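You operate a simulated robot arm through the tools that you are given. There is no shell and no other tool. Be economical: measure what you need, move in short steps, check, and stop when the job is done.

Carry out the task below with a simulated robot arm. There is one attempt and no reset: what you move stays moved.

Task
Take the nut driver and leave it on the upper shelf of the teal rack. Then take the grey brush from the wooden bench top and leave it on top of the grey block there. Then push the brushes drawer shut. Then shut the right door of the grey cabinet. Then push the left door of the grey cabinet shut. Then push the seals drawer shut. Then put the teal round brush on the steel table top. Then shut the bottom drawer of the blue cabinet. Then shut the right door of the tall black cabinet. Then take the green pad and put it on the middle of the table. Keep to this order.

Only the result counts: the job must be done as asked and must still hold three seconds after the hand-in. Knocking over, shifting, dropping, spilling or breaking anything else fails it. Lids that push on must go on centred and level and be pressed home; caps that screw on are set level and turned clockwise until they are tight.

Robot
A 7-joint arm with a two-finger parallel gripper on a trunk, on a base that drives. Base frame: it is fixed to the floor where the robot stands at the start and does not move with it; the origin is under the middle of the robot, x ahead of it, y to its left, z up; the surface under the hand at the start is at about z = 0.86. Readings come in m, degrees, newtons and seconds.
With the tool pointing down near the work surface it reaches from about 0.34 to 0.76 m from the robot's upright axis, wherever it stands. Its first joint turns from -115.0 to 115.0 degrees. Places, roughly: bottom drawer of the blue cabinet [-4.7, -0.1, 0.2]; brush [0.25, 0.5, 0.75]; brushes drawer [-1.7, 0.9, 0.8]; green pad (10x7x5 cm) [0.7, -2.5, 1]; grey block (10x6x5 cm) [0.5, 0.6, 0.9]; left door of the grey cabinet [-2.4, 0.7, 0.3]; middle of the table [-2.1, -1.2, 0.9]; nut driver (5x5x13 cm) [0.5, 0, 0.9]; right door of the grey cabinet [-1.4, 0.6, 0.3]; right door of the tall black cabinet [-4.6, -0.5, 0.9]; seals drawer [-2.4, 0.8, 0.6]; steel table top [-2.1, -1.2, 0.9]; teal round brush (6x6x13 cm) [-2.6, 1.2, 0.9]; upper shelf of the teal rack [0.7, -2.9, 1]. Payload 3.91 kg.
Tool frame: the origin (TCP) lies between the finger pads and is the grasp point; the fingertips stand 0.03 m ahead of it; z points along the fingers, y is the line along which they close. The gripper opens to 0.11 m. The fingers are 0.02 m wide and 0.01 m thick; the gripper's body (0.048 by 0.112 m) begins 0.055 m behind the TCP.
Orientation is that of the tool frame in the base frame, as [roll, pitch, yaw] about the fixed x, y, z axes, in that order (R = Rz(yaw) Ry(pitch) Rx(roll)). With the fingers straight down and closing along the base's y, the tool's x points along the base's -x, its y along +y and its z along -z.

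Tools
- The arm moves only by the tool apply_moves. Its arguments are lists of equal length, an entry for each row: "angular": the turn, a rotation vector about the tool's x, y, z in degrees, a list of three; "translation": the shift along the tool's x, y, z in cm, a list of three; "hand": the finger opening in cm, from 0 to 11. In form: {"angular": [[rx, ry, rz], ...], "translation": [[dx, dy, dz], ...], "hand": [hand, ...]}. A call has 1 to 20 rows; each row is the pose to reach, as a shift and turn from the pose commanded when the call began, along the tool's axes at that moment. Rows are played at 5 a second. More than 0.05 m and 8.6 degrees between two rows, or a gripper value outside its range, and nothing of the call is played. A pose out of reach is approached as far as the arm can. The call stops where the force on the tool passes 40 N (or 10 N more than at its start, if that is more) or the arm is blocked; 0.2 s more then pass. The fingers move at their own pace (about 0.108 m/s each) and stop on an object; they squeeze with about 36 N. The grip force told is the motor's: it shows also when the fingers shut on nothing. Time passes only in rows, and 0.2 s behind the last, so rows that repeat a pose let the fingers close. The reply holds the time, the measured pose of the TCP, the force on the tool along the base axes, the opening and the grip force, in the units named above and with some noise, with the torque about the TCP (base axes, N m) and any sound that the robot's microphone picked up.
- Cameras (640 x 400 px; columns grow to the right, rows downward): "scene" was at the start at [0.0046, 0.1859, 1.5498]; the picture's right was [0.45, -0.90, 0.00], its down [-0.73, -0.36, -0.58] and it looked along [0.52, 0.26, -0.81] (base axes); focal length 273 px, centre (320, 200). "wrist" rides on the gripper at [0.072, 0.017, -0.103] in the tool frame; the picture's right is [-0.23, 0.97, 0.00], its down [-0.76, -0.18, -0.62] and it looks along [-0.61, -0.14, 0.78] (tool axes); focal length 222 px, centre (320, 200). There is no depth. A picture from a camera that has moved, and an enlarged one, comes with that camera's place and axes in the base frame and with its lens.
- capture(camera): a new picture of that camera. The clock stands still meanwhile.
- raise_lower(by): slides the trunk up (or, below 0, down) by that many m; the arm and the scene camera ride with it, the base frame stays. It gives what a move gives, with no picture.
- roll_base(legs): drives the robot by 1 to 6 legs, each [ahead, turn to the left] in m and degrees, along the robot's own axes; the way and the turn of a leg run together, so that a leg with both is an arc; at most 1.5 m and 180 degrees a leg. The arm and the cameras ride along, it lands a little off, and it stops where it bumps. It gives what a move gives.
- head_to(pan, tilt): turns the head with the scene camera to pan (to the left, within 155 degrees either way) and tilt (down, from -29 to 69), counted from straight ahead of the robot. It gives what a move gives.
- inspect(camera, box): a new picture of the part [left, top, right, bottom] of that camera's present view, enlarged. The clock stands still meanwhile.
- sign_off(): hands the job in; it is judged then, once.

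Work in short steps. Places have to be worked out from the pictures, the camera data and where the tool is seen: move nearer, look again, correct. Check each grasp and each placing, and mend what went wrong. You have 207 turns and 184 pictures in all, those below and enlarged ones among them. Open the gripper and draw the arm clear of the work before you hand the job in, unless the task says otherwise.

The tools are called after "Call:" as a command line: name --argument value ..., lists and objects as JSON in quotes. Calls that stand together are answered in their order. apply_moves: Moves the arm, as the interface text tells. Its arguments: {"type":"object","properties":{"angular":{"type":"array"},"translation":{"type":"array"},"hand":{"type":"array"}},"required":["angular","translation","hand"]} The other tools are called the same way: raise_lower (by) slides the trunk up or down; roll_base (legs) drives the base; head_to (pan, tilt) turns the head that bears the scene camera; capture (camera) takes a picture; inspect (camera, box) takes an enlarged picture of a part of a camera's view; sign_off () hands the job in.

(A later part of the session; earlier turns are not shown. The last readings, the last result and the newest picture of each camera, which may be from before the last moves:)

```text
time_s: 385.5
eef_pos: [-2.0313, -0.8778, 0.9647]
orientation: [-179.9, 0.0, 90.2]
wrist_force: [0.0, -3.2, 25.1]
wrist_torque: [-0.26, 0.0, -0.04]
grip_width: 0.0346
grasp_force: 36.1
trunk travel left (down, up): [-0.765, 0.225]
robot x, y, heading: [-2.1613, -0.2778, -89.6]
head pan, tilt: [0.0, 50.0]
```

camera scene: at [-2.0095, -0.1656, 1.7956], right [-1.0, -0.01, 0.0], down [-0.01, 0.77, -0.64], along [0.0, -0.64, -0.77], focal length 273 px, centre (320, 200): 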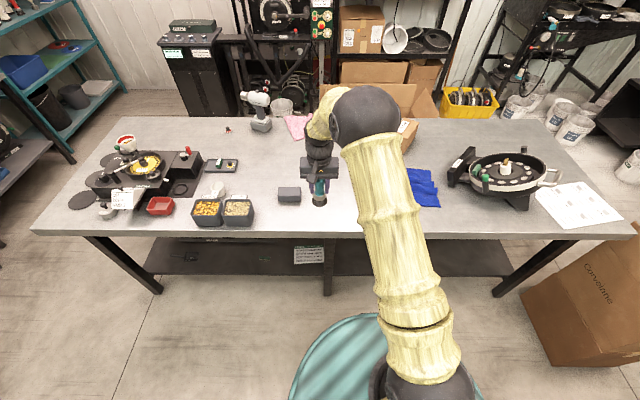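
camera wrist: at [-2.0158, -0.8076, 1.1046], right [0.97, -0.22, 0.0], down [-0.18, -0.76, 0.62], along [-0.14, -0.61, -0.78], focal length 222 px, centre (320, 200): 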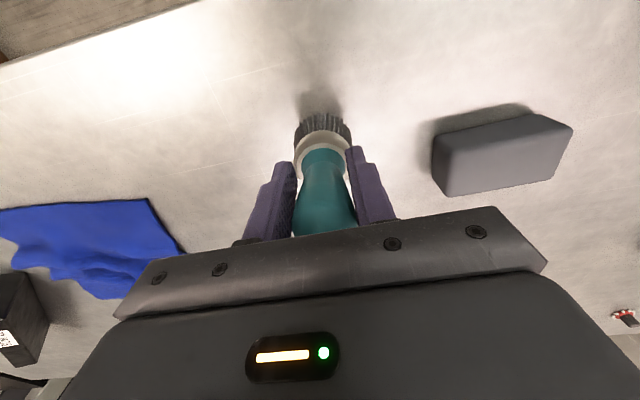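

In contact. Ease up, open, and rise.

Call:
apply_moves --angular '[[0, 0, 0], [0, 0, 0], [0, 0, 0], [0, 0, 0], [0, 0, 0], [0, 0, 0], [0, 0, 0], [0, 0, 0], [0, 0, 0]]' --translation '[[0, 0, -0.3], [0, 0, -0.3], [0, 0, -0.3], [0, 0, -0.3], [0, 0, -4], [0, 0, -8], [0, 0, -12], [0, 0, -16], [0, 0, -20]]' --hand '[0, 7, 7, 7, 7, 7, 7, 7, 7]'

Call:
capture --camera "wrist"

Call:
capture --camera "scene"

```text
time_s: 387.5
eef_pos: [-2.0303, -0.8778, 1.1643]
orientation: [179.9, 0.0, 90.2]
wrist_force: [-0.2, -0.6, -0.8]
wrist_torque: [0.01, -0.01, -0.02]
grip_width: 0.07
grasp_force: 0.0
trunk travel left (down, up): [-0.765, 0.225]
robot x, y, heading: [-2.1639, -0.2802, -89.9]
head pan, tilt: [0.0, 50.0]
```

```text
97 pictures are left
camera wrist: at [-2.0152, -0.8067, 1.2686], right [0.97, -0.22, 0.0], down [-0.18, -0.76, 0.62], along [-0.14, -0.61, -0.78], focal length 222 px, centre (320, 200)
```

wrist: 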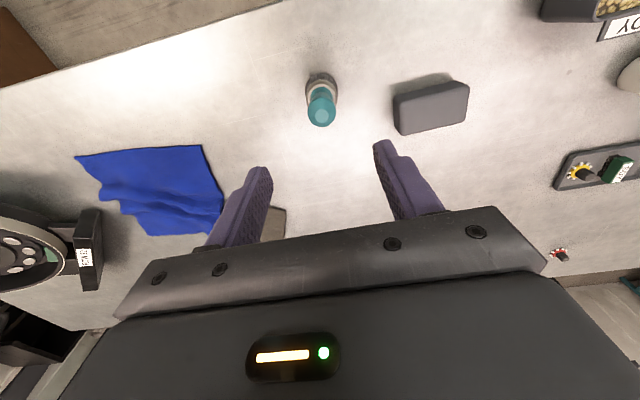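

```text
96 pictures are left
camera scene: at [-2.0089, -0.296, 1.6456], right [-1.0, -0.01, 0.0], down [-0.01, 0.77, -0.64], along [0.0, -0.64, -0.77], focal length 273 px, centre (320, 200)
```

scene: 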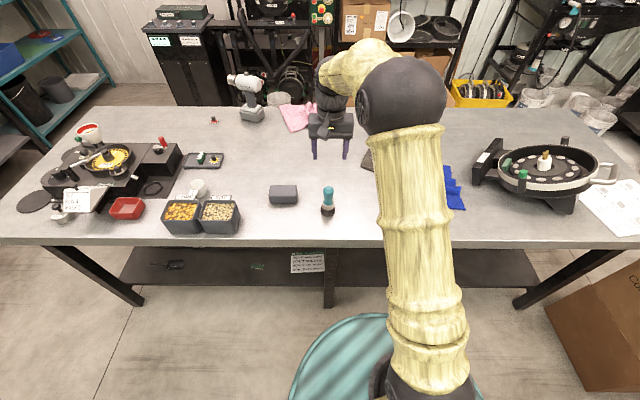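

The teal brush stands on the table. Next is the blue cabinet: back off, turn west and approach along y≈0.1.

Call:
roll_base --legs '[[-0.4, 0], [0, -90], [1.1, 0]]'

Call:
head_to --pan 10 --tilt 35

Call:
capture --camera "scene"

```text
time_s: 402.0
eef_pos: [-3.8593, -0.0509, 1.1638]
orientation: [179.9, 0.0, 1.2]
wrist_force: [-0.2, 0.0, 0.7]
wrist_torque: [0.0, -0.03, -0.04]
grip_width: 0.0702
grasp_force: 0.0
trunk travel left (down, up): [-0.765, 0.225]
robot x, y, heading: [-3.2637, 0.0921, -178.2]
head pan, tilt: [0.0, 50.0]
```

```text
time_s: 402.8
eef_pos: [-3.8589, -0.0508, 1.1634]
orientation: [180.0, 0.0, 1.2]
wrist_force: [-0.4, -0.8, -0.2]
wrist_torque: [0.04, -0.01, 0.02]
grip_width: 0.0701
grasp_force: 0.0
trunk travel left (down, up): [-0.765, 0.225]
robot x, y, heading: [-3.2639, 0.0885, -178.6]
head pan, tilt: [10.0, 35.0]
```

```text
95 pictures are left
camera scene: at [-3.2875, -0.0789, 1.6673], right [-0.2, 0.98, 0.0], down [0.56, 0.11, -0.82], along [-0.8, -0.16, -0.57], focal length 273 px, centre (320, 200)
```

scene: 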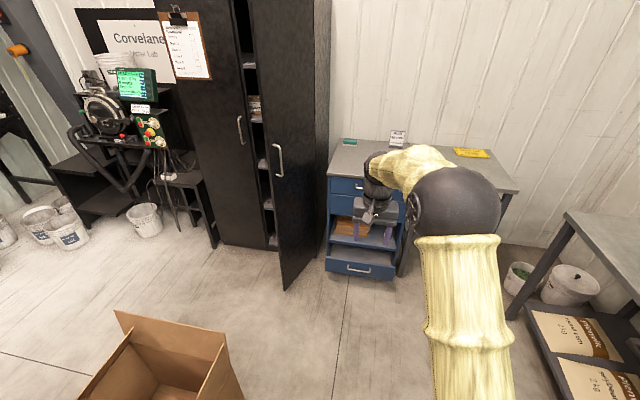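

The bottom drawer's front is at x≈−4.58, y −0.29…0.17, z 0.10…0.31. I tilt the tool horizontal (pointing −x), then lower the trunk.

Call:
apply_moves --angular '[[0, -7.5, 0], [0, -15, 0], [0, -22.5, 0], [0, -30, 0], [0, -37.5, 0], [0, -45, 0], [0, -52.5, 0], [0, -60, 0], [0, -67.5, 0], [0, -75, 0], [0, -82.5, 0], [0, -90, 0], [0, -90, 0]]' --translation '[[-2, 0, 0], [-4, 0, 0], [-6, 0, 0], [-8, 0, 0], [-10, 0, 0], [-11, 0, 0], [-12, 0, 0], [-13, 0, 0], [-14, 0, 0], [-15, 0, 0], [-15.5, 0, 0], [-16, 0, 0], [-16, 0, 0]]' --hand '[0, 0, 0, 0, 0, 0, 0, 0, 0, 0, 0, 0, 0]'

Call:
raise_lower --by -0.4

Call:
raise_lower --by -0.36

Call:
roll_base --legs '[[0, -1.5], [0.4, 0]]'

Call:
head_to --pan 0 --tilt 30

Call:
capture --camera "scene"

```text
time_s: 405.6
eef_pos: [-4.0194, -0.055, 1.1641]
orientation: [-29.6, 89.9, 151.6]
wrist_force: [-0.7, 0.1, -0.1]
wrist_torque: [0.03, 0.01, -0.02]
grip_width: 0.0
grasp_force: 36.2
trunk travel left (down, up): [-0.765, 0.225]
robot x, y, heading: [-3.2605, 0.087, -178.3]
head pan, tilt: [10.0, 35.0]
```

```text
time_s: 409.4
eef_pos: [-4.0187, -0.0562, 0.7633]
orientation: [-132.0, 90.0, 49.0]
wrist_force: [0.2, 0.3, 0.1]
wrist_torque: [-0.01, -0.01, 0.02]
grip_width: 0.0001
grasp_force: 36.0
trunk travel left (down, up): [-0.365, 0.625]
robot x, y, heading: [-3.2617, 0.0874, -178.6]
head pan, tilt: [10.0, 35.0]
```

```text
time_s: 412.9
eef_pos: [-4.0196, -0.0555, 0.4028]
orientation: [-134.0, 89.9, 47.1]
wrist_force: [0.7, 0.4, -0.5]
wrist_torque: [-0.02, 0.04, -0.03]
grip_width: 0.0
grasp_force: 35.8
trunk travel left (down, up): [-0.005, 0.985]
robot x, y, heading: [-3.2608, 0.0885, -178.3]
head pan, tilt: [10.0, 35.0]
```

```text
time_s: 416.1
eef_pos: [-4.4243, -0.0315, 0.4033]
orientation: [-137.1, 90.0, 42.3]
wrist_force: [-0.1, -0.3, -0.1]
wrist_torque: [0.02, 0.01, 0.02]
grip_width: 0.0003
grasp_force: 35.6
trunk travel left (down, up): [-0.005, 0.985]
robot x, y, heading: [-3.6659, 0.0865, 179.6]
head pan, tilt: [10.0, 35.0]
```

```text
time_s: 416.9
eef_pos: [-4.4231, -0.0331, 0.4035]
orientation: [-143.9, 90.0, 35.6]
wrist_force: [0.3, 0.1, -0.5]
wrist_torque: [-0.01, 0.01, -0.01]
grip_width: 0.0
grasp_force: 36.4
trunk travel left (down, up): [-0.005, 0.985]
robot x, y, heading: [-3.6631, 0.0895, 180.1]
head pan, tilt: [0.0, 30.0]
```

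```text
94 pictures are left
camera scene: at [-3.6971, -0.0622, 0.9152], right [0.0, 1.0, 0.0], down [0.5, 0.0, -0.87], along [-0.87, 0.0, -0.5], focal length 273 px, centre (320, 200)
```

scene: 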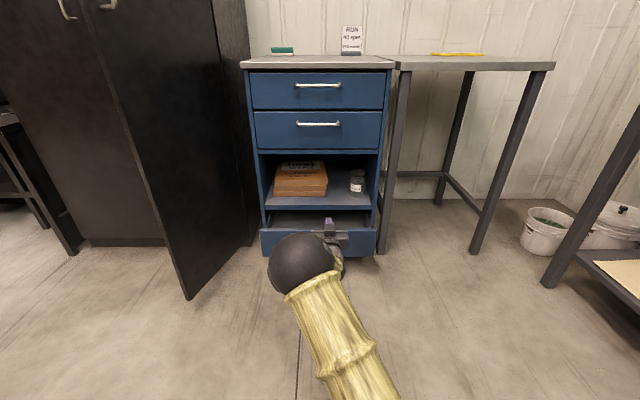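

Panel spans z≈0.13–0.27. Lower the hand 16 cm by arm and view.

Call:
apply_moves --angular '[[0, 0, 0], [0, 0, 0], [0, 0, 0], [0, 0, 0]]' --translation '[[4, 0, 0], [8, 0, 0], [12, 0, 0], [16, 0, 0]]' --hand '[0, 0, 0, 0]'

Call:
capture --camera "scene"

Call:
capture --camera "wrist"

```text
time_s: 417.9
eef_pos: [-4.423, -0.0319, 0.2426]
orientation: [-53.3, 90.0, 126.2]
wrist_force: [-0.5, -0.2, 0.5]
wrist_torque: [0.01, -0.05, -0.01]
grip_width: 0.0001
grasp_force: 35.8
trunk travel left (down, up): [-0.005, 0.985]
robot x, y, heading: [-3.6659, 0.093, 179.7]
head pan, tilt: [0.0, 30.0]
```

```text
93 pictures are left
camera scene: at [-3.6969, -0.0621, 0.9153], right [0.0, 1.0, 0.0], down [0.5, 0.0, -0.87], along [-0.87, 0.0, -0.5], focal length 273 px, centre (320, 200)
```

scene: 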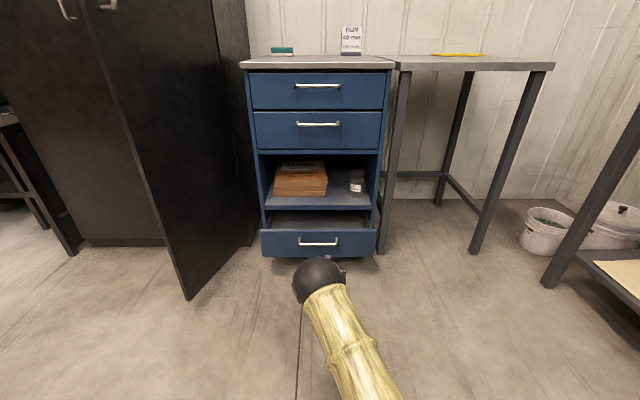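

```text
92 pictures are left
camera wrist: at [-4.3208, -0.0505, 0.1711], right [-0.01, -0.97, 0.23], down [0.62, 0.17, 0.76], along [-0.78, 0.15, 0.61], focal length 222 px, centre (320, 200)
```

wrist: 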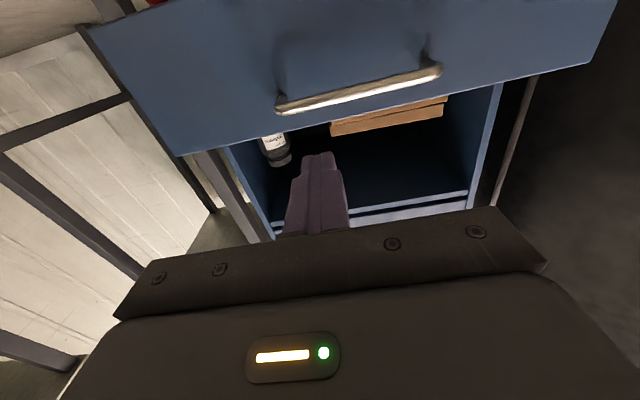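

The handle is at z≈0.22, y −0.14…0.01. I'll push beside it at y≈0.045, z≈0.20.

Call:
apply_moves --angular '[[0, 0, 0], [0, 0, 0], [0, 0, 0]]' --translation '[[2, -4, 0], [4, -7.7, 0], [4, -7.7, 0]]' --hand '[0, 0, 0]'

Call:
capture --camera "wrist"

```text
time_s: 418.7
eef_pos: [-4.4234, 0.0445, 0.2027]
orientation: [113.2, 89.9, -67.3]
wrist_force: [0.1, 0.2, -0.9]
wrist_torque: [-0.03, 0.02, 0.01]
grip_width: 0.0
grasp_force: 35.8
trunk travel left (down, up): [-0.005, 0.985]
robot x, y, heading: [-3.6684, 0.0879, 180.0]
head pan, tilt: [0.0, 30.0]
```

```text
91 pictures are left
camera wrist: at [-4.3209, 0.0259, 0.1317], right [-0.01, -0.97, 0.23], down [0.62, 0.17, 0.76], along [-0.78, 0.15, 0.61], focal length 222 px, centre (320, 200)
```

wrist: 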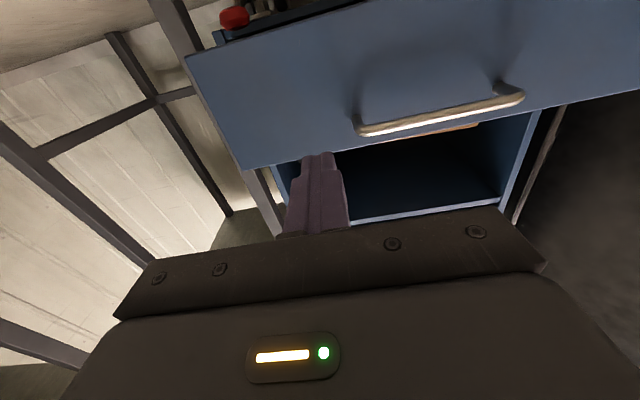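

The landing point is on the panel, clear of the handle. Drive 0.2 m and finish with the arm.

Call:
roll_base --legs '[[0.2, 0]]'

Call:
apply_moves --angular '[[0, 0, 0], [0, 0, 0], [0, 0, 0], [0, 0, 0], [0, 0, 0], [0, 0, 0], [0, 0, 0], [0, 0, 0]]' --translation '[[0, 0, 2], [0, 0, 4], [0, 0, 6], [0, 0, 8], [0, 0, 9], [0, 0, 10], [0, 0, 11], [0, 0, 12]]' --hand '[0, 0, 0, 0, 0, 0, 0, 0]'

Call:
capture --camera "scene"

```text
time_s: 420.4
eef_pos: [-4.6243, 0.0466, 0.2039]
orientation: [41.4, 89.9, -139.0]
wrist_force: [0.2, -0.2, -0.4]
wrist_torque: [0.01, 0.0, 0.02]
grip_width: 0.0002
grasp_force: 35.5
trunk travel left (down, up): [-0.005, 0.985]
robot x, y, heading: [-3.8653, 0.093, 180.0]
head pan, tilt: [0.0, 30.0]
```

```text
time_s: 421.4
eef_pos: [-4.6904, 0.0471, 0.2009]
orientation: [-142.5, 89.9, 37.0]
wrist_force: [3.4, 1.1, -0.6]
wrist_torque: [-0.03, 0.01, 0.02]
grip_width: 0.0001
grasp_force: 35.6
trunk travel left (down, up): [-0.005, 0.985]
robot x, y, heading: [-3.8645, 0.0879, 180.1]
head pan, tilt: [0.0, 30.0]
stopped in row 4: the force on the tool passed its limit at 116 N (the readings are from after the stop); the commanded pose is now the measured one
```

```text
90 pictures are left
camera scene: at [-3.8973, -0.0614, 0.9151], right [0.0, 1.0, 0.0], down [0.5, 0.0, -0.87], along [-0.87, 0.0, -0.5], focal length 273 px, centre (320, 200)
```

scene: 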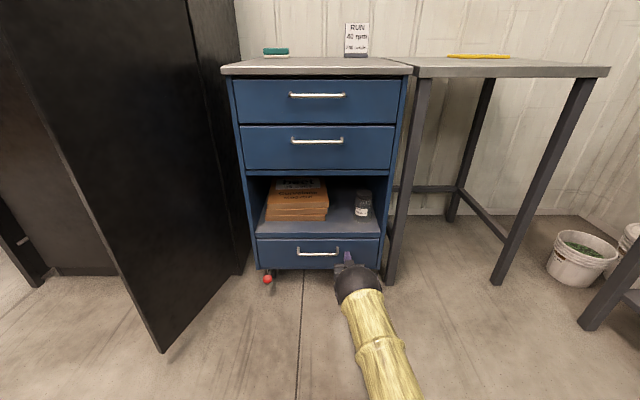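

Call:
inspect --camera "scene" --box '[210, 180, 410, 305]'

```text
3.20 times, centred on (310, 242) of scene
camera zoom: at [-3.8973, -0.0614, 0.9151], right [0.0, 1.0, 0.0], down [0.5, 0.0, -0.87], along [-0.87, 0.0, -0.5], focal length 874 px, centre (352, 64)
```

zoom: 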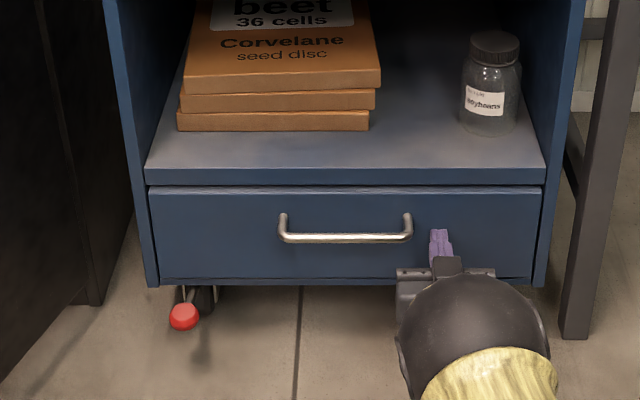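

The bottom drawer is flush. Next the tall cabinet's right door (hinge ≈(−4.77, −0.33), free edge ≈(−4.42, −0.55)). Retract, raise to z≈0.8 and turn left ~38° to come beside its outer face.

Call:
apply_moves --angular '[[0, 0, 0], [0, 0, 0], [0, 0, 0]]' --translation '[[0, 0, -3], [0, 0, -6], [0, 0, -7]]' --hand '[0, 0, 0]'

Call:
roll_base --legs '[[-0.06, 0]]'

Call:
raise_lower --by 0.4

Call:
raise_lower --by 0.2

Call:
head_to --pan 30 --tilt 35

Call:
capture --camera "scene"

```text
time_s: 422.2
eef_pos: [-4.6186, 0.045, 0.2006]
orientation: [-131.6, 90.0, 48.0]
wrist_force: [0.4, -1.0, -0.3]
wrist_torque: [-0.01, -0.01, 0.03]
grip_width: 0.0
grasp_force: 35.7
trunk travel left (down, up): [-0.005, 0.985]
robot x, y, heading: [-3.8648, 0.0903, 179.9]
head pan, tilt: [0.0, 30.0]
```

```text
time_s: 423.2
eef_pos: [-4.5596, 0.0463, 0.2012]
orientation: [-130.6, 89.9, 48.9]
wrist_force: [0.3, -0.8, 0.2]
wrist_torque: [0.02, 0.0, -0.01]
grip_width: 0.0002
grasp_force: 35.4
trunk travel left (down, up): [-0.005, 0.985]
robot x, y, heading: [-3.8027, 0.0902, 179.8]
head pan, tilt: [0.0, 30.0]
```

```text
time_s: 427.0
eef_pos: [-4.5602, 0.0441, 0.6022]
orientation: [-132.9, 89.8, 46.5]
wrist_force: [0.4, -0.4, -0.8]
wrist_torque: [0.01, 0.0, 0.0]
grip_width: 0.0001
grasp_force: 35.7
trunk travel left (down, up): [-0.405, 0.585]
robot x, y, heading: [-3.8026, 0.088, 180.0]
head pan, tilt: [0.0, 30.0]
```

```text
time_s: 429.2
eef_pos: [-4.5597, 0.0457, 0.8011]
orientation: [-135.7, 90.0, 43.8]
wrist_force: [0.2, 0.4, -0.6]
wrist_torque: [-0.01, -0.01, -0.01]
grip_width: 0.0
grasp_force: 36.2
trunk travel left (down, up): [-0.605, 0.385]
robot x, y, heading: [-3.8042, 0.0891, 179.8]
head pan, tilt: [0.0, 30.0]
```

```text
time_s: 430.1
eef_pos: [-4.56, 0.0444, 0.8007]
orientation: [-131.7, 89.8, 47.7]
wrist_force: [0.1, 0.0, -0.4]
wrist_torque: [-0.01, 0.03, -0.02]
grip_width: 0.0
grasp_force: 35.9
trunk travel left (down, up): [-0.605, 0.385]
robot x, y, heading: [-3.8034, 0.0858, 179.6]
head pan, tilt: [30.0, 35.0]
```

```text
88 pictures are left
camera scene: at [-3.8235, -0.1056, 1.5074], right [-0.5, 0.87, 0.0], down [0.5, 0.28, -0.82], along [-0.71, -0.41, -0.57], focal length 273 px, centre (320, 200)
```

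scene: 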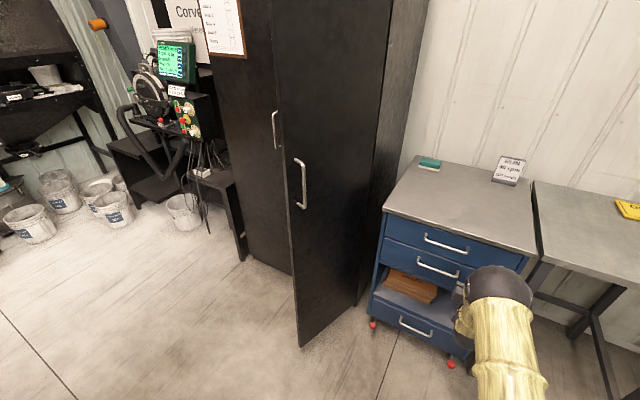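

I turn left 25° and shift the hand 22 cm to the left so a forward drive pushes the door's outer face shut.

Call:
roll_base --legs '[[0, 25]]'

Call:
apply_moves --angular '[[0, 0, 0], [0, 0, 0], [0, 0, 0], [0, 0, 0], [0, 0, 0]]' --translation '[[0, 4.5, 0], [0, 9, 0], [0, 13.5, 0], [0, 18, 0], [0, 22, 0]]' --hand '[0, 0, 0, 0, 0]'

Call:
head_to --pan 10 --tilt 40

Call:
capture --camera "scene"

```text
time_s: 432.3
eef_pos: [-4.4682, -0.2739, 0.8022]
orientation: [-130.4, 89.9, 74.5]
wrist_force: [0.4, -0.1, -0.8]
wrist_torque: [-0.02, 0.01, 0.01]
grip_width: 0.0001
grasp_force: 36.5
trunk travel left (down, up): [-0.605, 0.385]
robot x, y, heading: [-3.8036, 0.0918, -154.5]
head pan, tilt: [30.0, 35.0]
```

```text
time_s: 433.5
eef_pos: [-4.3753, -0.4725, 0.8]
orientation: [-152.0, 90.0, 52.8]
wrist_force: [0.1, -0.4, 0.4]
wrist_torque: [0.0, -0.01, -0.01]
grip_width: 0.0
grasp_force: 35.8
trunk travel left (down, up): [-0.605, 0.385]
robot x, y, heading: [-3.8033, 0.0911, -154.9]
head pan, tilt: [30.0, 35.0]
```

```text
time_s: 434.4
eef_pos: [-4.376, -0.4723, 0.8013]
orientation: [-130.6, 89.8, 74.3]
wrist_force: [0.0, -0.6, -0.2]
wrist_torque: [-0.01, 0.03, 0.02]
grip_width: 0.0
grasp_force: 35.5
trunk travel left (down, up): [-0.605, 0.385]
robot x, y, heading: [-3.8042, 0.0897, -154.5]
head pan, tilt: [10.0, 40.0]
```

```text
87 pictures are left
camera scene: at [-3.7565, -0.0709, 1.4998], right [-0.58, 0.82, 0.0], down [0.52, 0.37, -0.77], along [-0.63, -0.44, -0.64], focal length 273 px, centre (320, 200)
```

scene: 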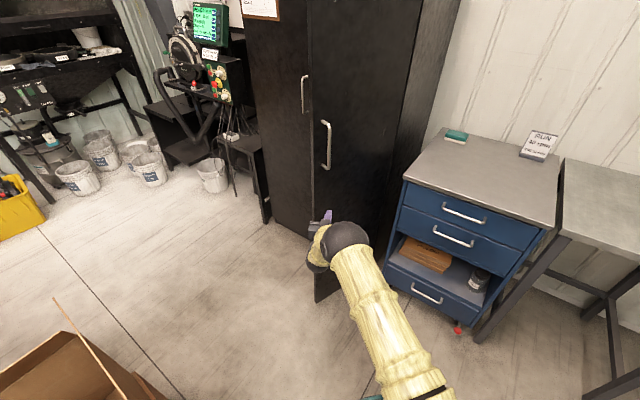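

The hand is beside the outer face near the free edge. Drive forward in steps.

Call:
roll_base --legs '[[0.2, 0]]'

Call:
capture --camera "scene"

```text
time_s: 436.1
eef_pos: [-4.5576, -0.5574, 0.7998]
orientation: [-140.5, 89.9, 64.6]
wrist_force: [-0.3, -0.4, 0.1]
wrist_torque: [-0.03, -0.02, -0.01]
grip_width: 0.0
grasp_force: 35.7
trunk travel left (down, up): [-0.605, 0.385]
robot x, y, heading: [-3.9902, 0.0063, -154.9]
head pan, tilt: [10.0, 40.0]
```

```text
86 pictures are left
camera scene: at [-3.9389, -0.1568, 1.4998], right [-0.58, 0.82, 0.0], down [0.53, 0.37, -0.77], along [-0.63, -0.44, -0.64], focal length 273 px, centre (320, 200)
```

scene: 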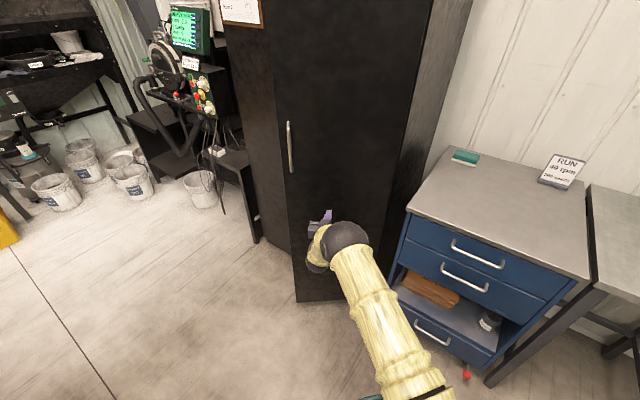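

Working: the door is closing ahead of the hand. Continue with the base, then finish with the arm.

Call:
roll_base --legs '[[0.12, 0]]'

Call:
apply_moves --angular '[[0, 0, 0], [0, 0, 0], [0, 0, 0], [0, 0, 0], [0, 0, 0], [0, 0, 0], [0, 0, 0], [0, 0, 0]]' --translation '[[0, 0, 2], [0, 0, 4], [0, 0, 6], [0, 0, 7], [0, 0, 8], [0, 0, 9], [0, 0, 10], [0, 0, 11]]' --hand '[0, 0, 0, 0, 0, 0, 0, 0]'

Call:
capture --camera "scene"

```text
time_s: 437.5
eef_pos: [-4.6678, -0.6106, 0.8016]
orientation: [-144.9, 89.9, 59.9]
wrist_force: [-0.6, 0.3, -0.4]
wrist_torque: [0.0, 0.01, 0.02]
grip_width: 0.0001
grasp_force: 36.1
trunk travel left (down, up): [-0.605, 0.385]
robot x, y, heading: [-4.0922, -0.0438, -154.6]
head pan, tilt: [10.0, 40.0]
```

```text
time_s: 438.9
eef_pos: [-4.7398, -0.6439, 0.7999]
orientation: [160.5, 90.0, 5.1]
wrist_force: [28.9, 21.7, 11.2]
wrist_torque: [-0.04, 0.38, -0.54]
grip_width: 0.0001
grasp_force: 35.4
trunk travel left (down, up): [-0.605, 0.385]
robot x, y, heading: [-4.096, -0.0478, -155.0]
head pan, tilt: [10.0, 40.0]
stopped in row 6: the force on the tool passed its limit at 61 N (the readings are from after the stop); the commanded pose is now the measured one
```

```text
85 pictures are left
camera scene: at [-4.0417, -0.2034, 1.5004], right [-0.58, 0.82, 0.0], down [0.52, 0.37, -0.77], along [-0.63, -0.44, -0.64], focal length 273 px, centre (320, 200)
```

scene: 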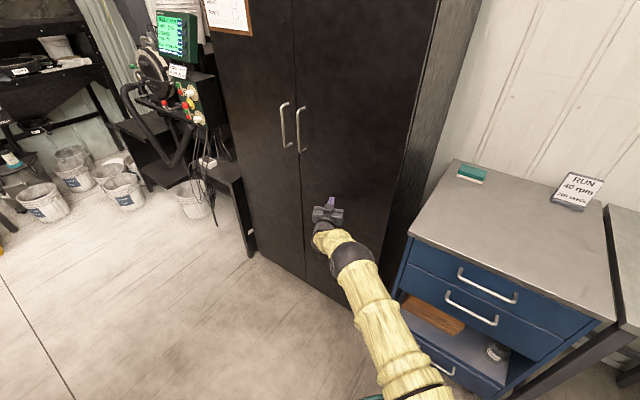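

The tall cabinet's door is shut. I retract, fold the arm, and drive back east for the green pad.

Call:
apply_moves --angular '[[0, 0, 0], [0, 0, 0], [0, 0, 0], [0, 0, 0], [0, 0, 0], [0, 0, 0]]' --translation '[[0, 0, -3], [0, 0, -7], [0, -4, -9], [0, -8, -9], [0, -12, -9], [0, -16, -9]]' --hand '[0, 0, 0, 0, 0, 0]'

Call:
roll_base --legs '[[-0.3, 0]]'

Call:
raise_lower --by 0.3

Call:
apply_moves --angular '[[0, 7.5, 0], [0, 15, 0], [0, 22.5, 0], [0, 30, 0], [0, 37.5, 0], [0, 45, 0], [0, 52.5, 0], [0, 60, 0], [0, 67.5, 0], [0, 75, 0], [0, 82.5, 0], [0, 90, 0]]' --translation '[[0, 0, -1], [-1, 0, -3], [-2, 0, -5], [-3, 0, -6], [-4, 0, -8], [-5, 0, -10], [-5, 0, -12], [-5, 0, -14], [-5, 0, -16], [-5, 0, -18], [-5, 0, -19], [-5, 0, -20]]' --hand '[0, 0, 0, 0, 0, 0, 0, 0, 0, 0, 0, 0]'

Call:
head_to --pan 0 --tilt 35

Call:
capture --camera "scene"

```text
time_s: 440.3
eef_pos: [-4.7291, -0.4606, 0.7979]
orientation: [-178.2, 89.4, 26.5]
wrist_force: [0.0, 0.5, -0.5]
wrist_torque: [-0.01, 0.0, 0.0]
grip_width: 0.0
grasp_force: 35.9
trunk travel left (down, up): [-0.605, 0.385]
robot x, y, heading: [-4.1, -0.0444, -155.0]
head pan, tilt: [10.0, 40.0]
```

```text
time_s: 442.6
eef_pos: [-4.4559, -0.3349, 0.7951]
orientation: [-172.9, 89.5, 31.8]
wrist_force: [-0.6, -0.3, 0.0]
wrist_torque: [0.0, 0.01, -0.03]
grip_width: 0.0002
grasp_force: 35.8
trunk travel left (down, up): [-0.605, 0.385]
robot x, y, heading: [-3.8221, 0.0836, -154.8]
head pan, tilt: [10.0, 40.0]
```

```text
time_s: 445.6
eef_pos: [-4.4564, -0.3347, 1.0966]
orientation: [-173.2, 89.5, 31.7]
wrist_force: [0.5, -0.8, -0.4]
wrist_torque: [0.01, -0.02, 0.01]
grip_width: 0.0001
grasp_force: 36.3
trunk travel left (down, up): [-0.905, 0.085]
robot x, y, heading: [-3.8272, 0.0827, -154.9]
head pan, tilt: [10.0, 40.0]
```

```text
time_s: 448.2
eef_pos: [-4.2746, -0.2507, 1.1483]
orientation: [-179.9, -0.5, 24.8]
wrist_force: [0.3, -0.2, 0.3]
wrist_torque: [0.04, 0.0, -0.02]
grip_width: 0.0
grasp_force: 36.4
trunk travel left (down, up): [-0.905, 0.085]
robot x, y, heading: [-3.8213, 0.0847, -154.7]
head pan, tilt: [10.0, 40.0]
```

```text
time_s: 448.9
eef_pos: [-4.2741, -0.2524, 1.1486]
orientation: [-179.9, -0.3, 24.8]
wrist_force: [-0.7, 0.0, 0.8]
wrist_torque: [0.03, 0.0, -0.04]
grip_width: 0.0
grasp_force: 35.7
trunk travel left (down, up): [-0.905, 0.085]
robot x, y, heading: [-3.822, 0.0849, -154.5]
head pan, tilt: [0.0, 35.0]
```

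```text
84 pictures are left
camera scene: at [-3.7848, -0.0678, 1.8074], right [-0.43, 0.9, 0.0], down [0.52, 0.25, -0.82], along [-0.74, -0.35, -0.57], focal length 273 px, centre (320, 200)
```

scene: 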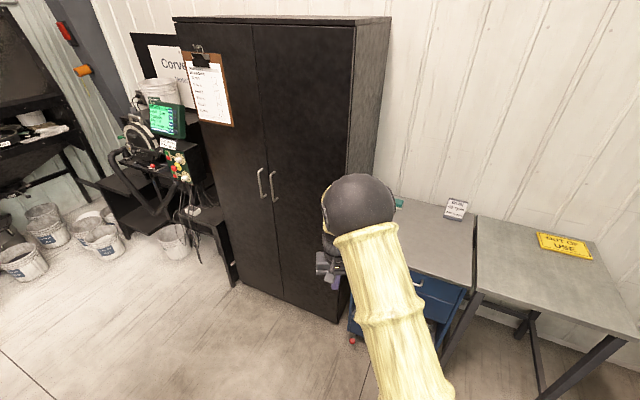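

The door is flush. Drive east along y≈0.08 to x≈−0.4, then south toward the rack.

Call:
roll_base --legs '[[0, 154.6], [1.4, 0], [1.4, 0], [0.6, 0]]'

Call:
roll_base --legs '[[0, -90], [1.4, 0], [0.4, 0]]'

Call:
head_to --pan 55 --tilt 35

Call:
capture --camera "scene"

```text
time_s: 477.6
eef_pos: [0.1165, 0.1717, 1.1484]
orientation: [-179.9, -0.5, 178.8]
wrist_force: [0.0, 0.3, 0.2]
wrist_torque: [0.02, 0.02, 0.01]
grip_width: 0.0001
grasp_force: 35.8
trunk travel left (down, up): [-0.905, 0.085]
robot x, y, heading: [-0.4369, 0.0698, -0.8]
head pan, tilt: [0.0, 35.0]
```

```text
time_s: 493.9
eef_pos: [-0.3655, -2.2877, 1.1496]
orientation: [-179.9, -0.4, 88.9]
wrist_force: [-0.1, -0.1, 0.2]
wrist_torque: [0.0, 0.02, 0.01]
grip_width: 0.0001
grasp_force: 35.6
trunk travel left (down, up): [-0.905, 0.085]
robot x, y, heading: [-0.4642, -1.7323, -90.7]
head pan, tilt: [0.0, 35.0]
```

```text
time_s: 495.1
eef_pos: [-0.3655, -2.2877, 1.1487]
orientation: [-179.9, -0.3, 88.8]
wrist_force: [0.2, 0.0, 0.1]
wrist_torque: [-0.01, 0.0, -0.01]
grip_width: 0.0002
grasp_force: 35.9
trunk travel left (down, up): [-0.905, 0.085]
robot x, y, heading: [-0.4682, -1.7339, -90.9]
head pan, tilt: [55.0, 35.0]
```

```text
83 pictures are left
camera scene: at [-0.2421, -1.7286, 1.8074], right [-0.59, -0.81, 0.0], down [-0.47, 0.34, -0.82], along [0.66, -0.48, -0.57], focal length 273 px, centre (320, 200)
```

scene: 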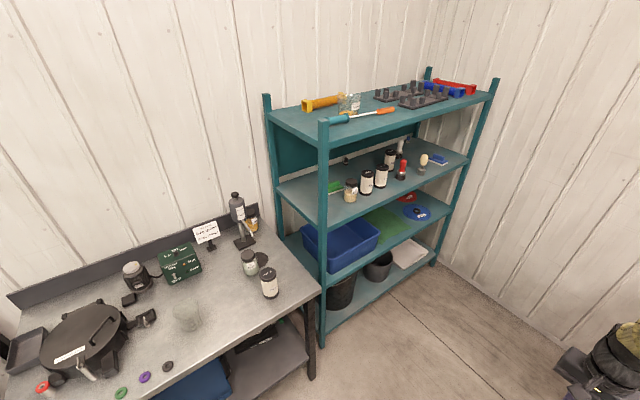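

Call:
inspect --camera "scene" --box '[256, 120, 416, 220]'

```text
4.00 times, centred on (336, 170) of scene
camera zoom: at [-0.2421, -1.7286, 1.8074], right [-0.59, -0.81, 0.0], down [-0.47, 0.34, -0.82], along [0.66, -0.48, -0.57], focal length 1092 px, centre (256, 320)
```

zoom: 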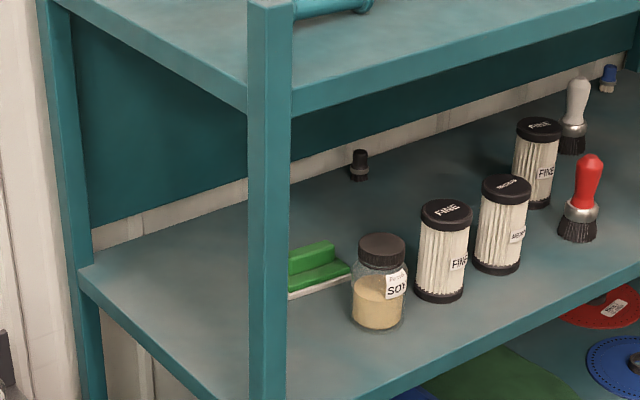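

The pad sits behind a front row of jar/bottles on the upper shelf, near the open end. I move nearer to get better views of it from the front.

Call:
roll_base --legs '[[0.55, 0], [0, 60]]'

Call:
head_to --pan 30 --tilt 35

Call:
capture --camera "scene"

```text
time_s: 502.6
eef_pos: [0.0527, -2.4789, 1.1482]
orientation: [-179.9, -0.3, 148.4]
wrist_force: [-0.1, 0.5, 0.7]
wrist_torque: [0.0, 0.0, 0.04]
grip_width: 0.0
grasp_force: 35.7
trunk travel left (down, up): [-0.905, 0.085]
robot x, y, heading: [-0.4771, -2.2878, -30.9]
head pan, tilt: [55.0, 35.0]
```

```text
time_s: 503.4
eef_pos: [0.0526, -2.4789, 1.1486]
orientation: [-179.9, -0.4, 148.4]
wrist_force: [0.1, -0.6, 0.4]
wrist_torque: [-0.03, -0.01, -0.01]
grip_width: 0.0003
grasp_force: 35.7
trunk travel left (down, up): [-0.905, 0.085]
robot x, y, heading: [-0.477, -2.2865, -31.3]
head pan, tilt: [30.0, 35.0]
```

```text
81 pictures are left
camera scene: at [-0.3599, -2.1269, 1.8074], right [-0.02, -1.0, 0.0], down [-0.57, 0.01, -0.82], along [0.82, -0.01, -0.57], focal length 273 px, centre (320, 200)
```

scene: 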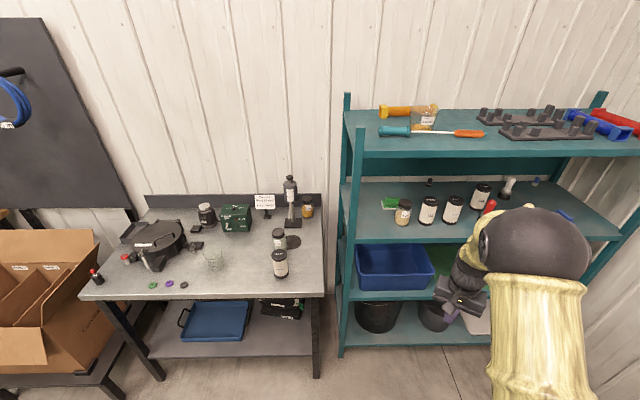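

Call:
inspect --camera "scene" --box '[340, 150, 468, 230]'

```text
5.00 times, centred on (404, 190) of scene
camera zoom: at [-0.3599, -2.1269, 1.8074], right [-0.02, -1.0, 0.0], down [-0.57, 0.01, -0.82], along [0.82, -0.01, -0.57], focal length 1366 px, centre (-100, 250)
```

zoom: 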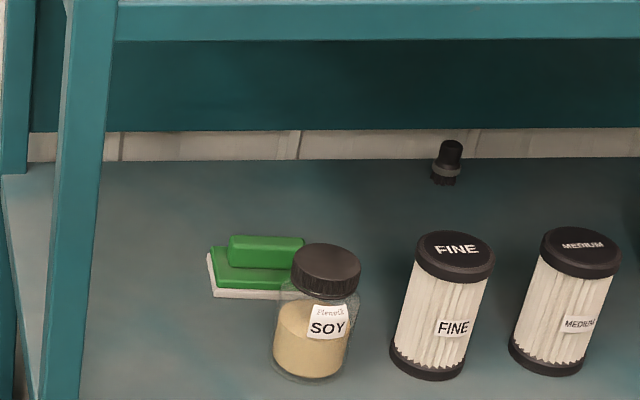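

The pad's green ridge is at about (0.69, −2.50), 7 cm along y, top z≈1.075, with the jar (top ≈1.14) in front; the shelf above has its underside at ≈1.39. I want the wrist camera on the upper side, so I test rolling the tool 180° about its axis here in free space.

Call:
apply_moves --angular '[[0, 0, 8], [0, 0, 16], [0, 0, 24], [0, 0, 32], [0, 0, 40], [0, 0, 48], [0, 0, 56], [0, 0, 64], [0, 0, 72], [0, 0, 80], [0, 0, 88], [0, 0, 96], [0, 0, 104], [0, 0, 112], [0, 0, 120], [0, 0, 128], [0, 0, 136], [0, 0, 144]]' --translation '[[0, 0, 0], [0, 0, 0], [0, 0, 0], [0, 0, 0], [0, 0, 0], [0, 0, 0], [0, 0, 0], [0, 0, 0], [0, 0, 0], [0, 0, 0], [0, 0, 0], [0, 0, 0], [0, 0, 0], [0, 0, 0], [0, 0, 0], [0, 0, 0], [0, 0, 0], [0, 0, 0]]' --hand '[9, 9, 9, 9, 9, 9, 9, 9, 9, 9, 9, 9, 9, 9, 9, 9, 9, 9]'

```text
time_s: 507.2
eef_pos: [0.0516, -2.4781, 1.1487]
orientation: [-179.8, 0.5, 4.3]
wrist_force: [-0.3, -0.6, -0.5]
wrist_torque: [-0.03, 0.02, 0.03]
grip_width: 0.0899
grasp_force: 0.0
trunk travel left (down, up): [-0.905, 0.085]
robot x, y, heading: [-0.4738, -2.2838, -31.1]
head pan, tilt: [30.0, 35.0]
```

The flip is reachable. Finish the roll, then position the robot square to the rack with the hand at y≈−2.50.

Call:
apply_moves --angular '[[0, 0, 8], [0, 0, 16], [0, 0, 24], [0, 0, 32], [0, 0, 35.5]]' --translation '[[0, 0, 0], [0, 0, 0], [0, 0, 0], [0, 0, 0], [0, 0, 0]]' --hand '[9, 9, 9, 9, 9]'

Call:
roll_base --legs '[[0, -59], [0.32, 0], [0, 90.5]]'

Call:
head_to --pan 10 --tilt 35

Call:
capture --camera "scene"

```text
time_s: 508.4
eef_pos: [0.0523, -2.479, 1.1496]
orientation: [179.9, 0.4, -31.3]
wrist_force: [0.1, -0.3, -0.4]
wrist_torque: [-0.01, -0.01, -0.03]
grip_width: 0.09
grasp_force: 0.2
trunk travel left (down, up): [-0.905, 0.085]
robot x, y, heading: [-0.4741, -2.2859, -31.1]
head pan, tilt: [30.0, 35.0]
```

```text
time_s: 514.5
eef_pos: [-0.3694, -3.13, 1.1495]
orientation: [179.9, 0.4, -90.1]
wrist_force: [0.6, -0.2, 0.8]
wrist_torque: [-0.03, -0.01, 0.02]
grip_width: 0.0899
grasp_force: 0.2
trunk travel left (down, up): [-0.905, 0.085]
robot x, y, heading: [-0.4763, -2.5858, -90.1]
head pan, tilt: [30.0, 35.0]
stopped in leg 2: the robot was blocked; the commanded pose is now the measured one
```

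```text
time_s: 515.3
eef_pos: [-0.3703, -3.1314, 1.1482]
orientation: [179.9, 0.4, -90.2]
wrist_force: [0.4, 1.1, -0.5]
wrist_torque: [-0.02, 0.0, 0.0]
grip_width: 0.0899
grasp_force: 0.0
trunk travel left (down, up): [-0.905, 0.085]
robot x, y, heading: [-0.476, -2.5831, -90.2]
head pan, tilt: [10.0, 35.0]
```

```text
79 pictures are left
camera scene: at [-0.3083, -2.6081, 1.8074], right [-0.99, -0.17, 0.0], down [-0.1, 0.57, -0.82], along [0.14, -0.81, -0.57], focal length 273 px, centre (320, 200)
```

scene: 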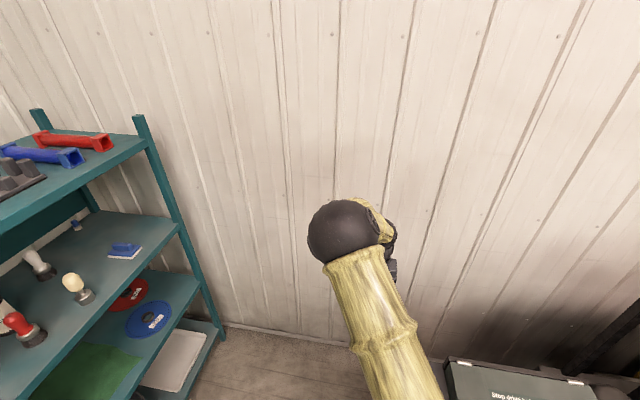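

Blocked about 2 cm short (probably near the black machine). I back off a little, then turn left to face the rack.

Call:
roll_base --legs '[[-0.05, 0], [0, 45], [0, 45.2]]'

Call:
head_to --pan 0 --tilt 35

Call:
capture --camera "scene"

Call:
head_to --pan -120 --tilt 45

Call:
capture --camera "scene"

```text
time_s: 517.6
eef_pos: [-0.2461, -3.0422, 1.1467]
orientation: [179.8, 0.5, -76.9]
wrist_force: [1.2, 0.3, 0.1]
wrist_torque: [0.02, 0.03, -0.02]
grip_width: 0.0899
grasp_force: 0.1
trunk travel left (down, up): [-0.905, 0.085]
robot x, y, heading: [-0.4736, -2.5321, -77.1]
head pan, tilt: [10.0, 35.0]
stopped in leg 2: the robot was blocked; the commanded pose is now the measured one
```

```text
time_s: 518.3
eef_pos: [-0.2465, -3.0423, 1.1481]
orientation: [179.9, 0.5, -76.9]
wrist_force: [0.4, 0.0, 0.2]
wrist_torque: [-0.01, 0.0, 0.02]
grip_width: 0.0901
grasp_force: 0.2
trunk travel left (down, up): [-0.905, 0.085]
robot x, y, heading: [-0.4732, -2.5325, -77.1]
head pan, tilt: [0.0, 35.0]
```

```text
78 pictures are left
camera scene: at [-0.3212, -2.5232, 1.8074], right [-0.97, -0.22, 0.0], down [-0.13, 0.56, -0.82], along [0.18, -0.8, -0.57], focal length 273 px, centre (320, 200)
```

scene: 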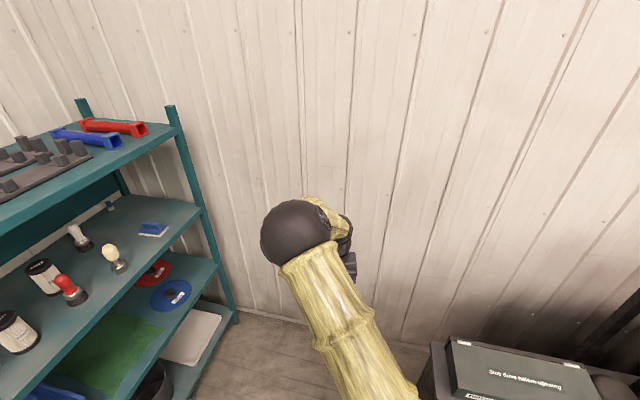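

```text
time_s: 520.3
eef_pos: [-0.2463, -3.0416, 1.1488]
orientation: [179.9, 0.5, -76.9]
wrist_force: [-0.9, -0.1, -0.3]
wrist_torque: [0.01, 0.01, -0.01]
grip_width: 0.0901
grasp_force: 0.1
trunk travel left (down, up): [-0.905, 0.085]
robot x, y, heading: [-0.4747, -2.5319, -77.1]
head pan, tilt: [-120.0, 45.0]
```

```text
77 pictures are left
camera scene: at [-0.419, -2.4136, 1.7926], right [0.29, 0.96, 0.0], down [0.68, -0.21, -0.71], along [-0.68, 0.21, -0.71], focal length 273 px, centre (320, 200)
```

scene: 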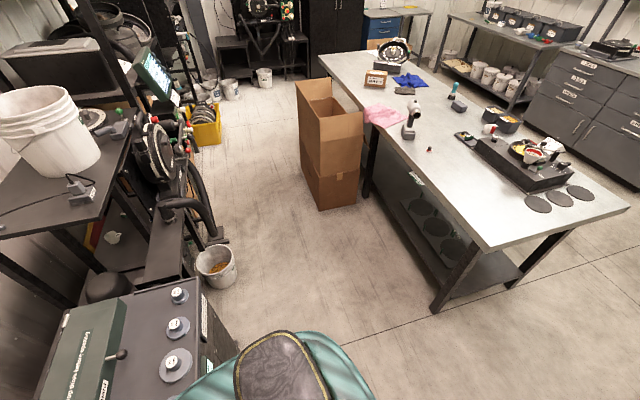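

The platform is touching-close to the black machine. I back away from it, then approach the rack on a diagonal further out from the machine.

Call:
roll_base --legs '[[-0.3, 0]]'

Call:
roll_base --legs '[[0, 35], [0.4, 0], [0, 42]]'

Call:
head_to --pan 15 --tilt 35

Call:
capture --camera "scene"

```text
time_s: 522.6
eef_pos: [-0.313, -2.7484, 1.1478]
orientation: [179.9, 0.5, -76.8]
wrist_force: [-0.1, 0.0, 0.2]
wrist_torque: [-0.05, 0.0, -0.02]
grip_width: 0.09
grasp_force: 0.1
trunk travel left (down, up): [-0.905, 0.085]
robot x, y, heading: [-0.545, -2.2418, -76.9]
head pan, tilt: [-120.0, 45.0]
```

```text
time_s: 530.1
eef_pos: [0.31, -2.4541, 1.1475]
orientation: [179.9, 0.5, -5.7]
wrist_force: [0.0, -0.2, 0.5]
wrist_torque: [0.0, 0.01, -0.01]
grip_width: 0.0898
grasp_force: 0.0
trunk travel left (down, up): [-0.905, 0.085]
robot x, y, heading: [-0.2488, -2.5057, -5.8]
head pan, tilt: [-120.0, 45.0]
stopped in leg 3: the robot was blocked; the commanded pose is now the measured one
```

```text
time_s: 532.3
eef_pos: [0.31, -2.4534, 1.147]
orientation: [179.9, 0.5, -5.7]
wrist_force: [-0.2, 0.3, 0.5]
wrist_torque: [0.03, 0.01, 0.0]
grip_width: 0.0902
grasp_force: 0.2
trunk travel left (down, up): [-0.905, 0.085]
robot x, y, heading: [-0.2484, -2.5065, -6.0]
head pan, tilt: [15.0, 35.0]
```

```text
76 pictures are left
camera scene: at [-0.2058, -2.3331, 1.8074], right [0.16, -0.99, 0.0], down [-0.57, -0.09, -0.82], along [0.81, 0.13, -0.57], focal length 273 px, centre (320, 200)
```

scene: 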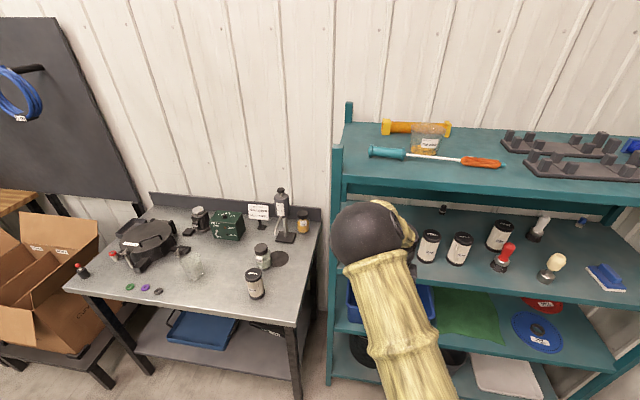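

The rear probably touches the machine while turning; move 8 cm forward and finish the turn.

Call:
roll_base --legs '[[0.08, 0]]'

Call:
roll_base --legs '[[0, 6]]'

Call:
head_to --pan -150 --tilt 60

Call:
capture --camera "scene"

```text
time_s: 533.5
eef_pos: [0.3912, -2.4615, 1.1482]
orientation: [179.9, 0.4, -5.8]
wrist_force: [-0.5, 0.0, -0.1]
wrist_torque: [-0.01, -0.02, 0.0]
grip_width: 0.0899
grasp_force: 0.2
trunk travel left (down, up): [-0.905, 0.085]
robot x, y, heading: [-0.1682, -2.5131, -6.0]
head pan, tilt: [15.0, 35.0]
```

```text
time_s: 534.5
eef_pos: [0.3883, -2.4276, 1.149]
orientation: [179.8, 0.4, -2.5]
wrist_force: [0.4, -0.1, 1.0]
wrist_torque: [-0.02, 0.02, 0.01]
grip_width: 0.0899
grasp_force: 0.0
trunk travel left (down, up): [-0.905, 0.085]
robot x, y, heading: [-0.1636, -2.5133, -6.0]
head pan, tilt: [15.0, 35.0]
stopped in leg 1: the robot was blocked; the commanded pose is now the measured one
```

```text
time_s: 537.0
eef_pos: [0.3891, -2.4316, 1.1475]
orientation: [179.9, 0.5, -2.7]
wrist_force: [-0.1, -0.2, -0.2]
wrist_torque: [0.03, 0.03, -0.01]
grip_width: 0.0899
grasp_force: 0.1
trunk travel left (down, up): [-0.905, 0.085]
robot x, y, heading: [-0.1664, -2.5123, -6.3]
head pan, tilt: [-150.0, 60.0]
```

```text
75 pictures are left
camera scene: at [-0.2708, -2.3829, 1.7731], right [-0.41, 0.91, 0.0], down [0.79, 0.35, -0.5], along [-0.46, -0.2, -0.87], focal length 273 px, centre (320, 200)
```

scene: 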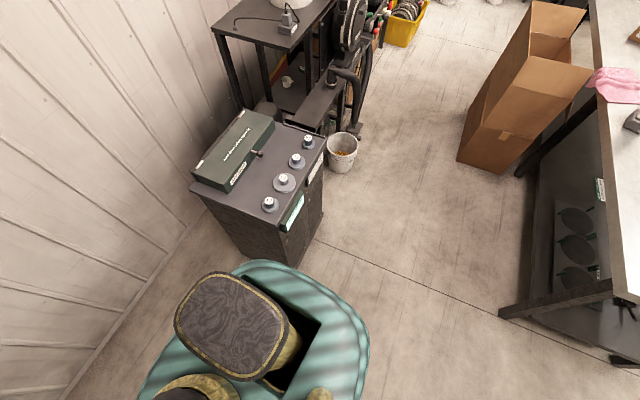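

I'll let the arm supply the remaining yaw. Back out 0.3 m and tilt the flipped tool to horizontal in free space to see the posture.

Call:
roll_base --legs '[[-0.3, 0]]'

Call:
apply_moves --angular '[[0, 7.5, 0], [0, 15, 0], [0, 22.5, 0], [0, 30, 0], [0, 37.5, 0], [0, 45, 0], [0, 52.5, 0], [0, 60, 0], [0, 67.5, 0], [0, 75, 0], [0, 82.5, 0], [0, 90, 0], [0, 90, 0]]' --translation '[[2, 0, -1], [4, 0, -2], [6, 0, -3], [9, 0, -4], [12, 0, -5], [15, 0, -6], [18, 0, -7], [21, 0, -8], [24, 0, -9], [27, 0, -10], [29, 0, -10], [30, 0, -10], [30, 0, -10]]' --hand '[9, 9, 9, 9, 9, 9, 9, 9, 9, 9, 9, 9, 9]'

Call:
head_to --pan 0 --tilt 35

Call:
capture --camera "scene"

Call:
capture --camera "wrist"

```text
time_s: 539.3
eef_pos: [0.094, -2.3997, 1.1478]
orientation: [179.9, 0.4, -2.4]
wrist_force: [-0.1, 0.9, 0.7]
wrist_torque: [-0.05, -0.01, -0.01]
grip_width: 0.0901
grasp_force: 0.0
trunk travel left (down, up): [-0.905, 0.085]
robot x, y, heading: [-0.454, -2.479, -6.2]
head pan, tilt: [-150.0, 60.0]
```

```text
time_s: 542.1
eef_pos: [0.3927, -2.4092, 1.2459]
orientation: [165.3, -89.7, 12.5]
wrist_force: [-0.2, -0.1, 0.8]
wrist_torque: [0.0, 0.0, -0.04]
grip_width: 0.09
grasp_force: 0.1
trunk travel left (down, up): [-0.905, 0.085]
robot x, y, heading: [-0.4586, -2.4801, -6.4]
head pan, tilt: [-150.0, 60.0]
```

```text
time_s: 544.5
eef_pos: [0.3928, -2.412, 1.2456]
orientation: [169.8, -89.5, 7.8]
wrist_force: [0.2, -0.4, 0.0]
wrist_torque: [0.0, 0.04, -0.02]
grip_width: 0.0902
grasp_force: 0.1
trunk travel left (down, up): [-0.905, 0.085]
robot x, y, heading: [-0.4625, -2.4768, -6.2]
head pan, tilt: [0.0, 35.0]
```

```text
74 pictures are left
camera scene: at [-0.4157, -2.3287, 1.8074], right [-0.11, -0.99, 0.0], down [-0.57, 0.06, -0.82], along [0.81, -0.09, -0.57], focal length 273 px, centre (320, 200)
```

scene: 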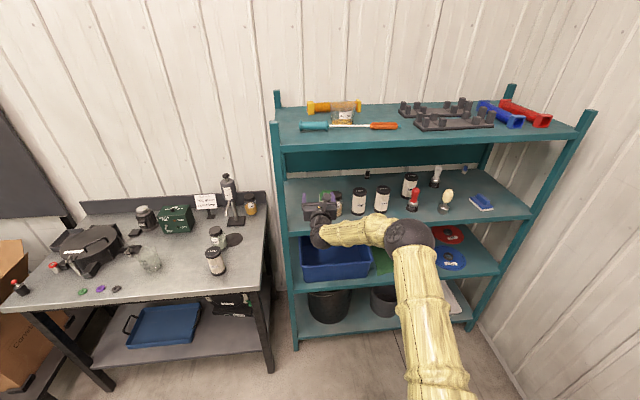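

```text
73 pictures are left
camera wrist: at [0.29, -2.4258, 1.3195], right [-0.04, -0.97, -0.23], down [-0.62, 0.2, -0.76], along [0.78, 0.11, -0.61], focal length 222 px, centre (320, 200)
```

wrist: 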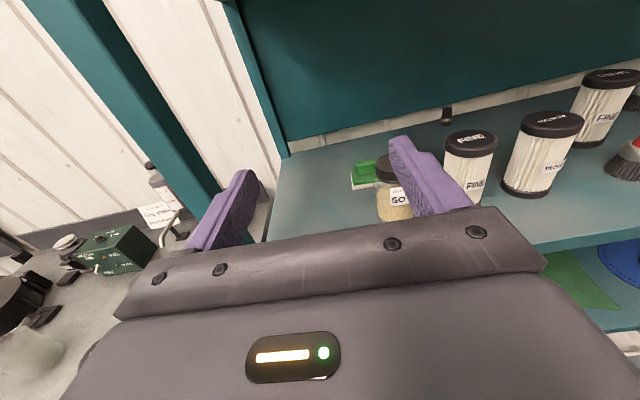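

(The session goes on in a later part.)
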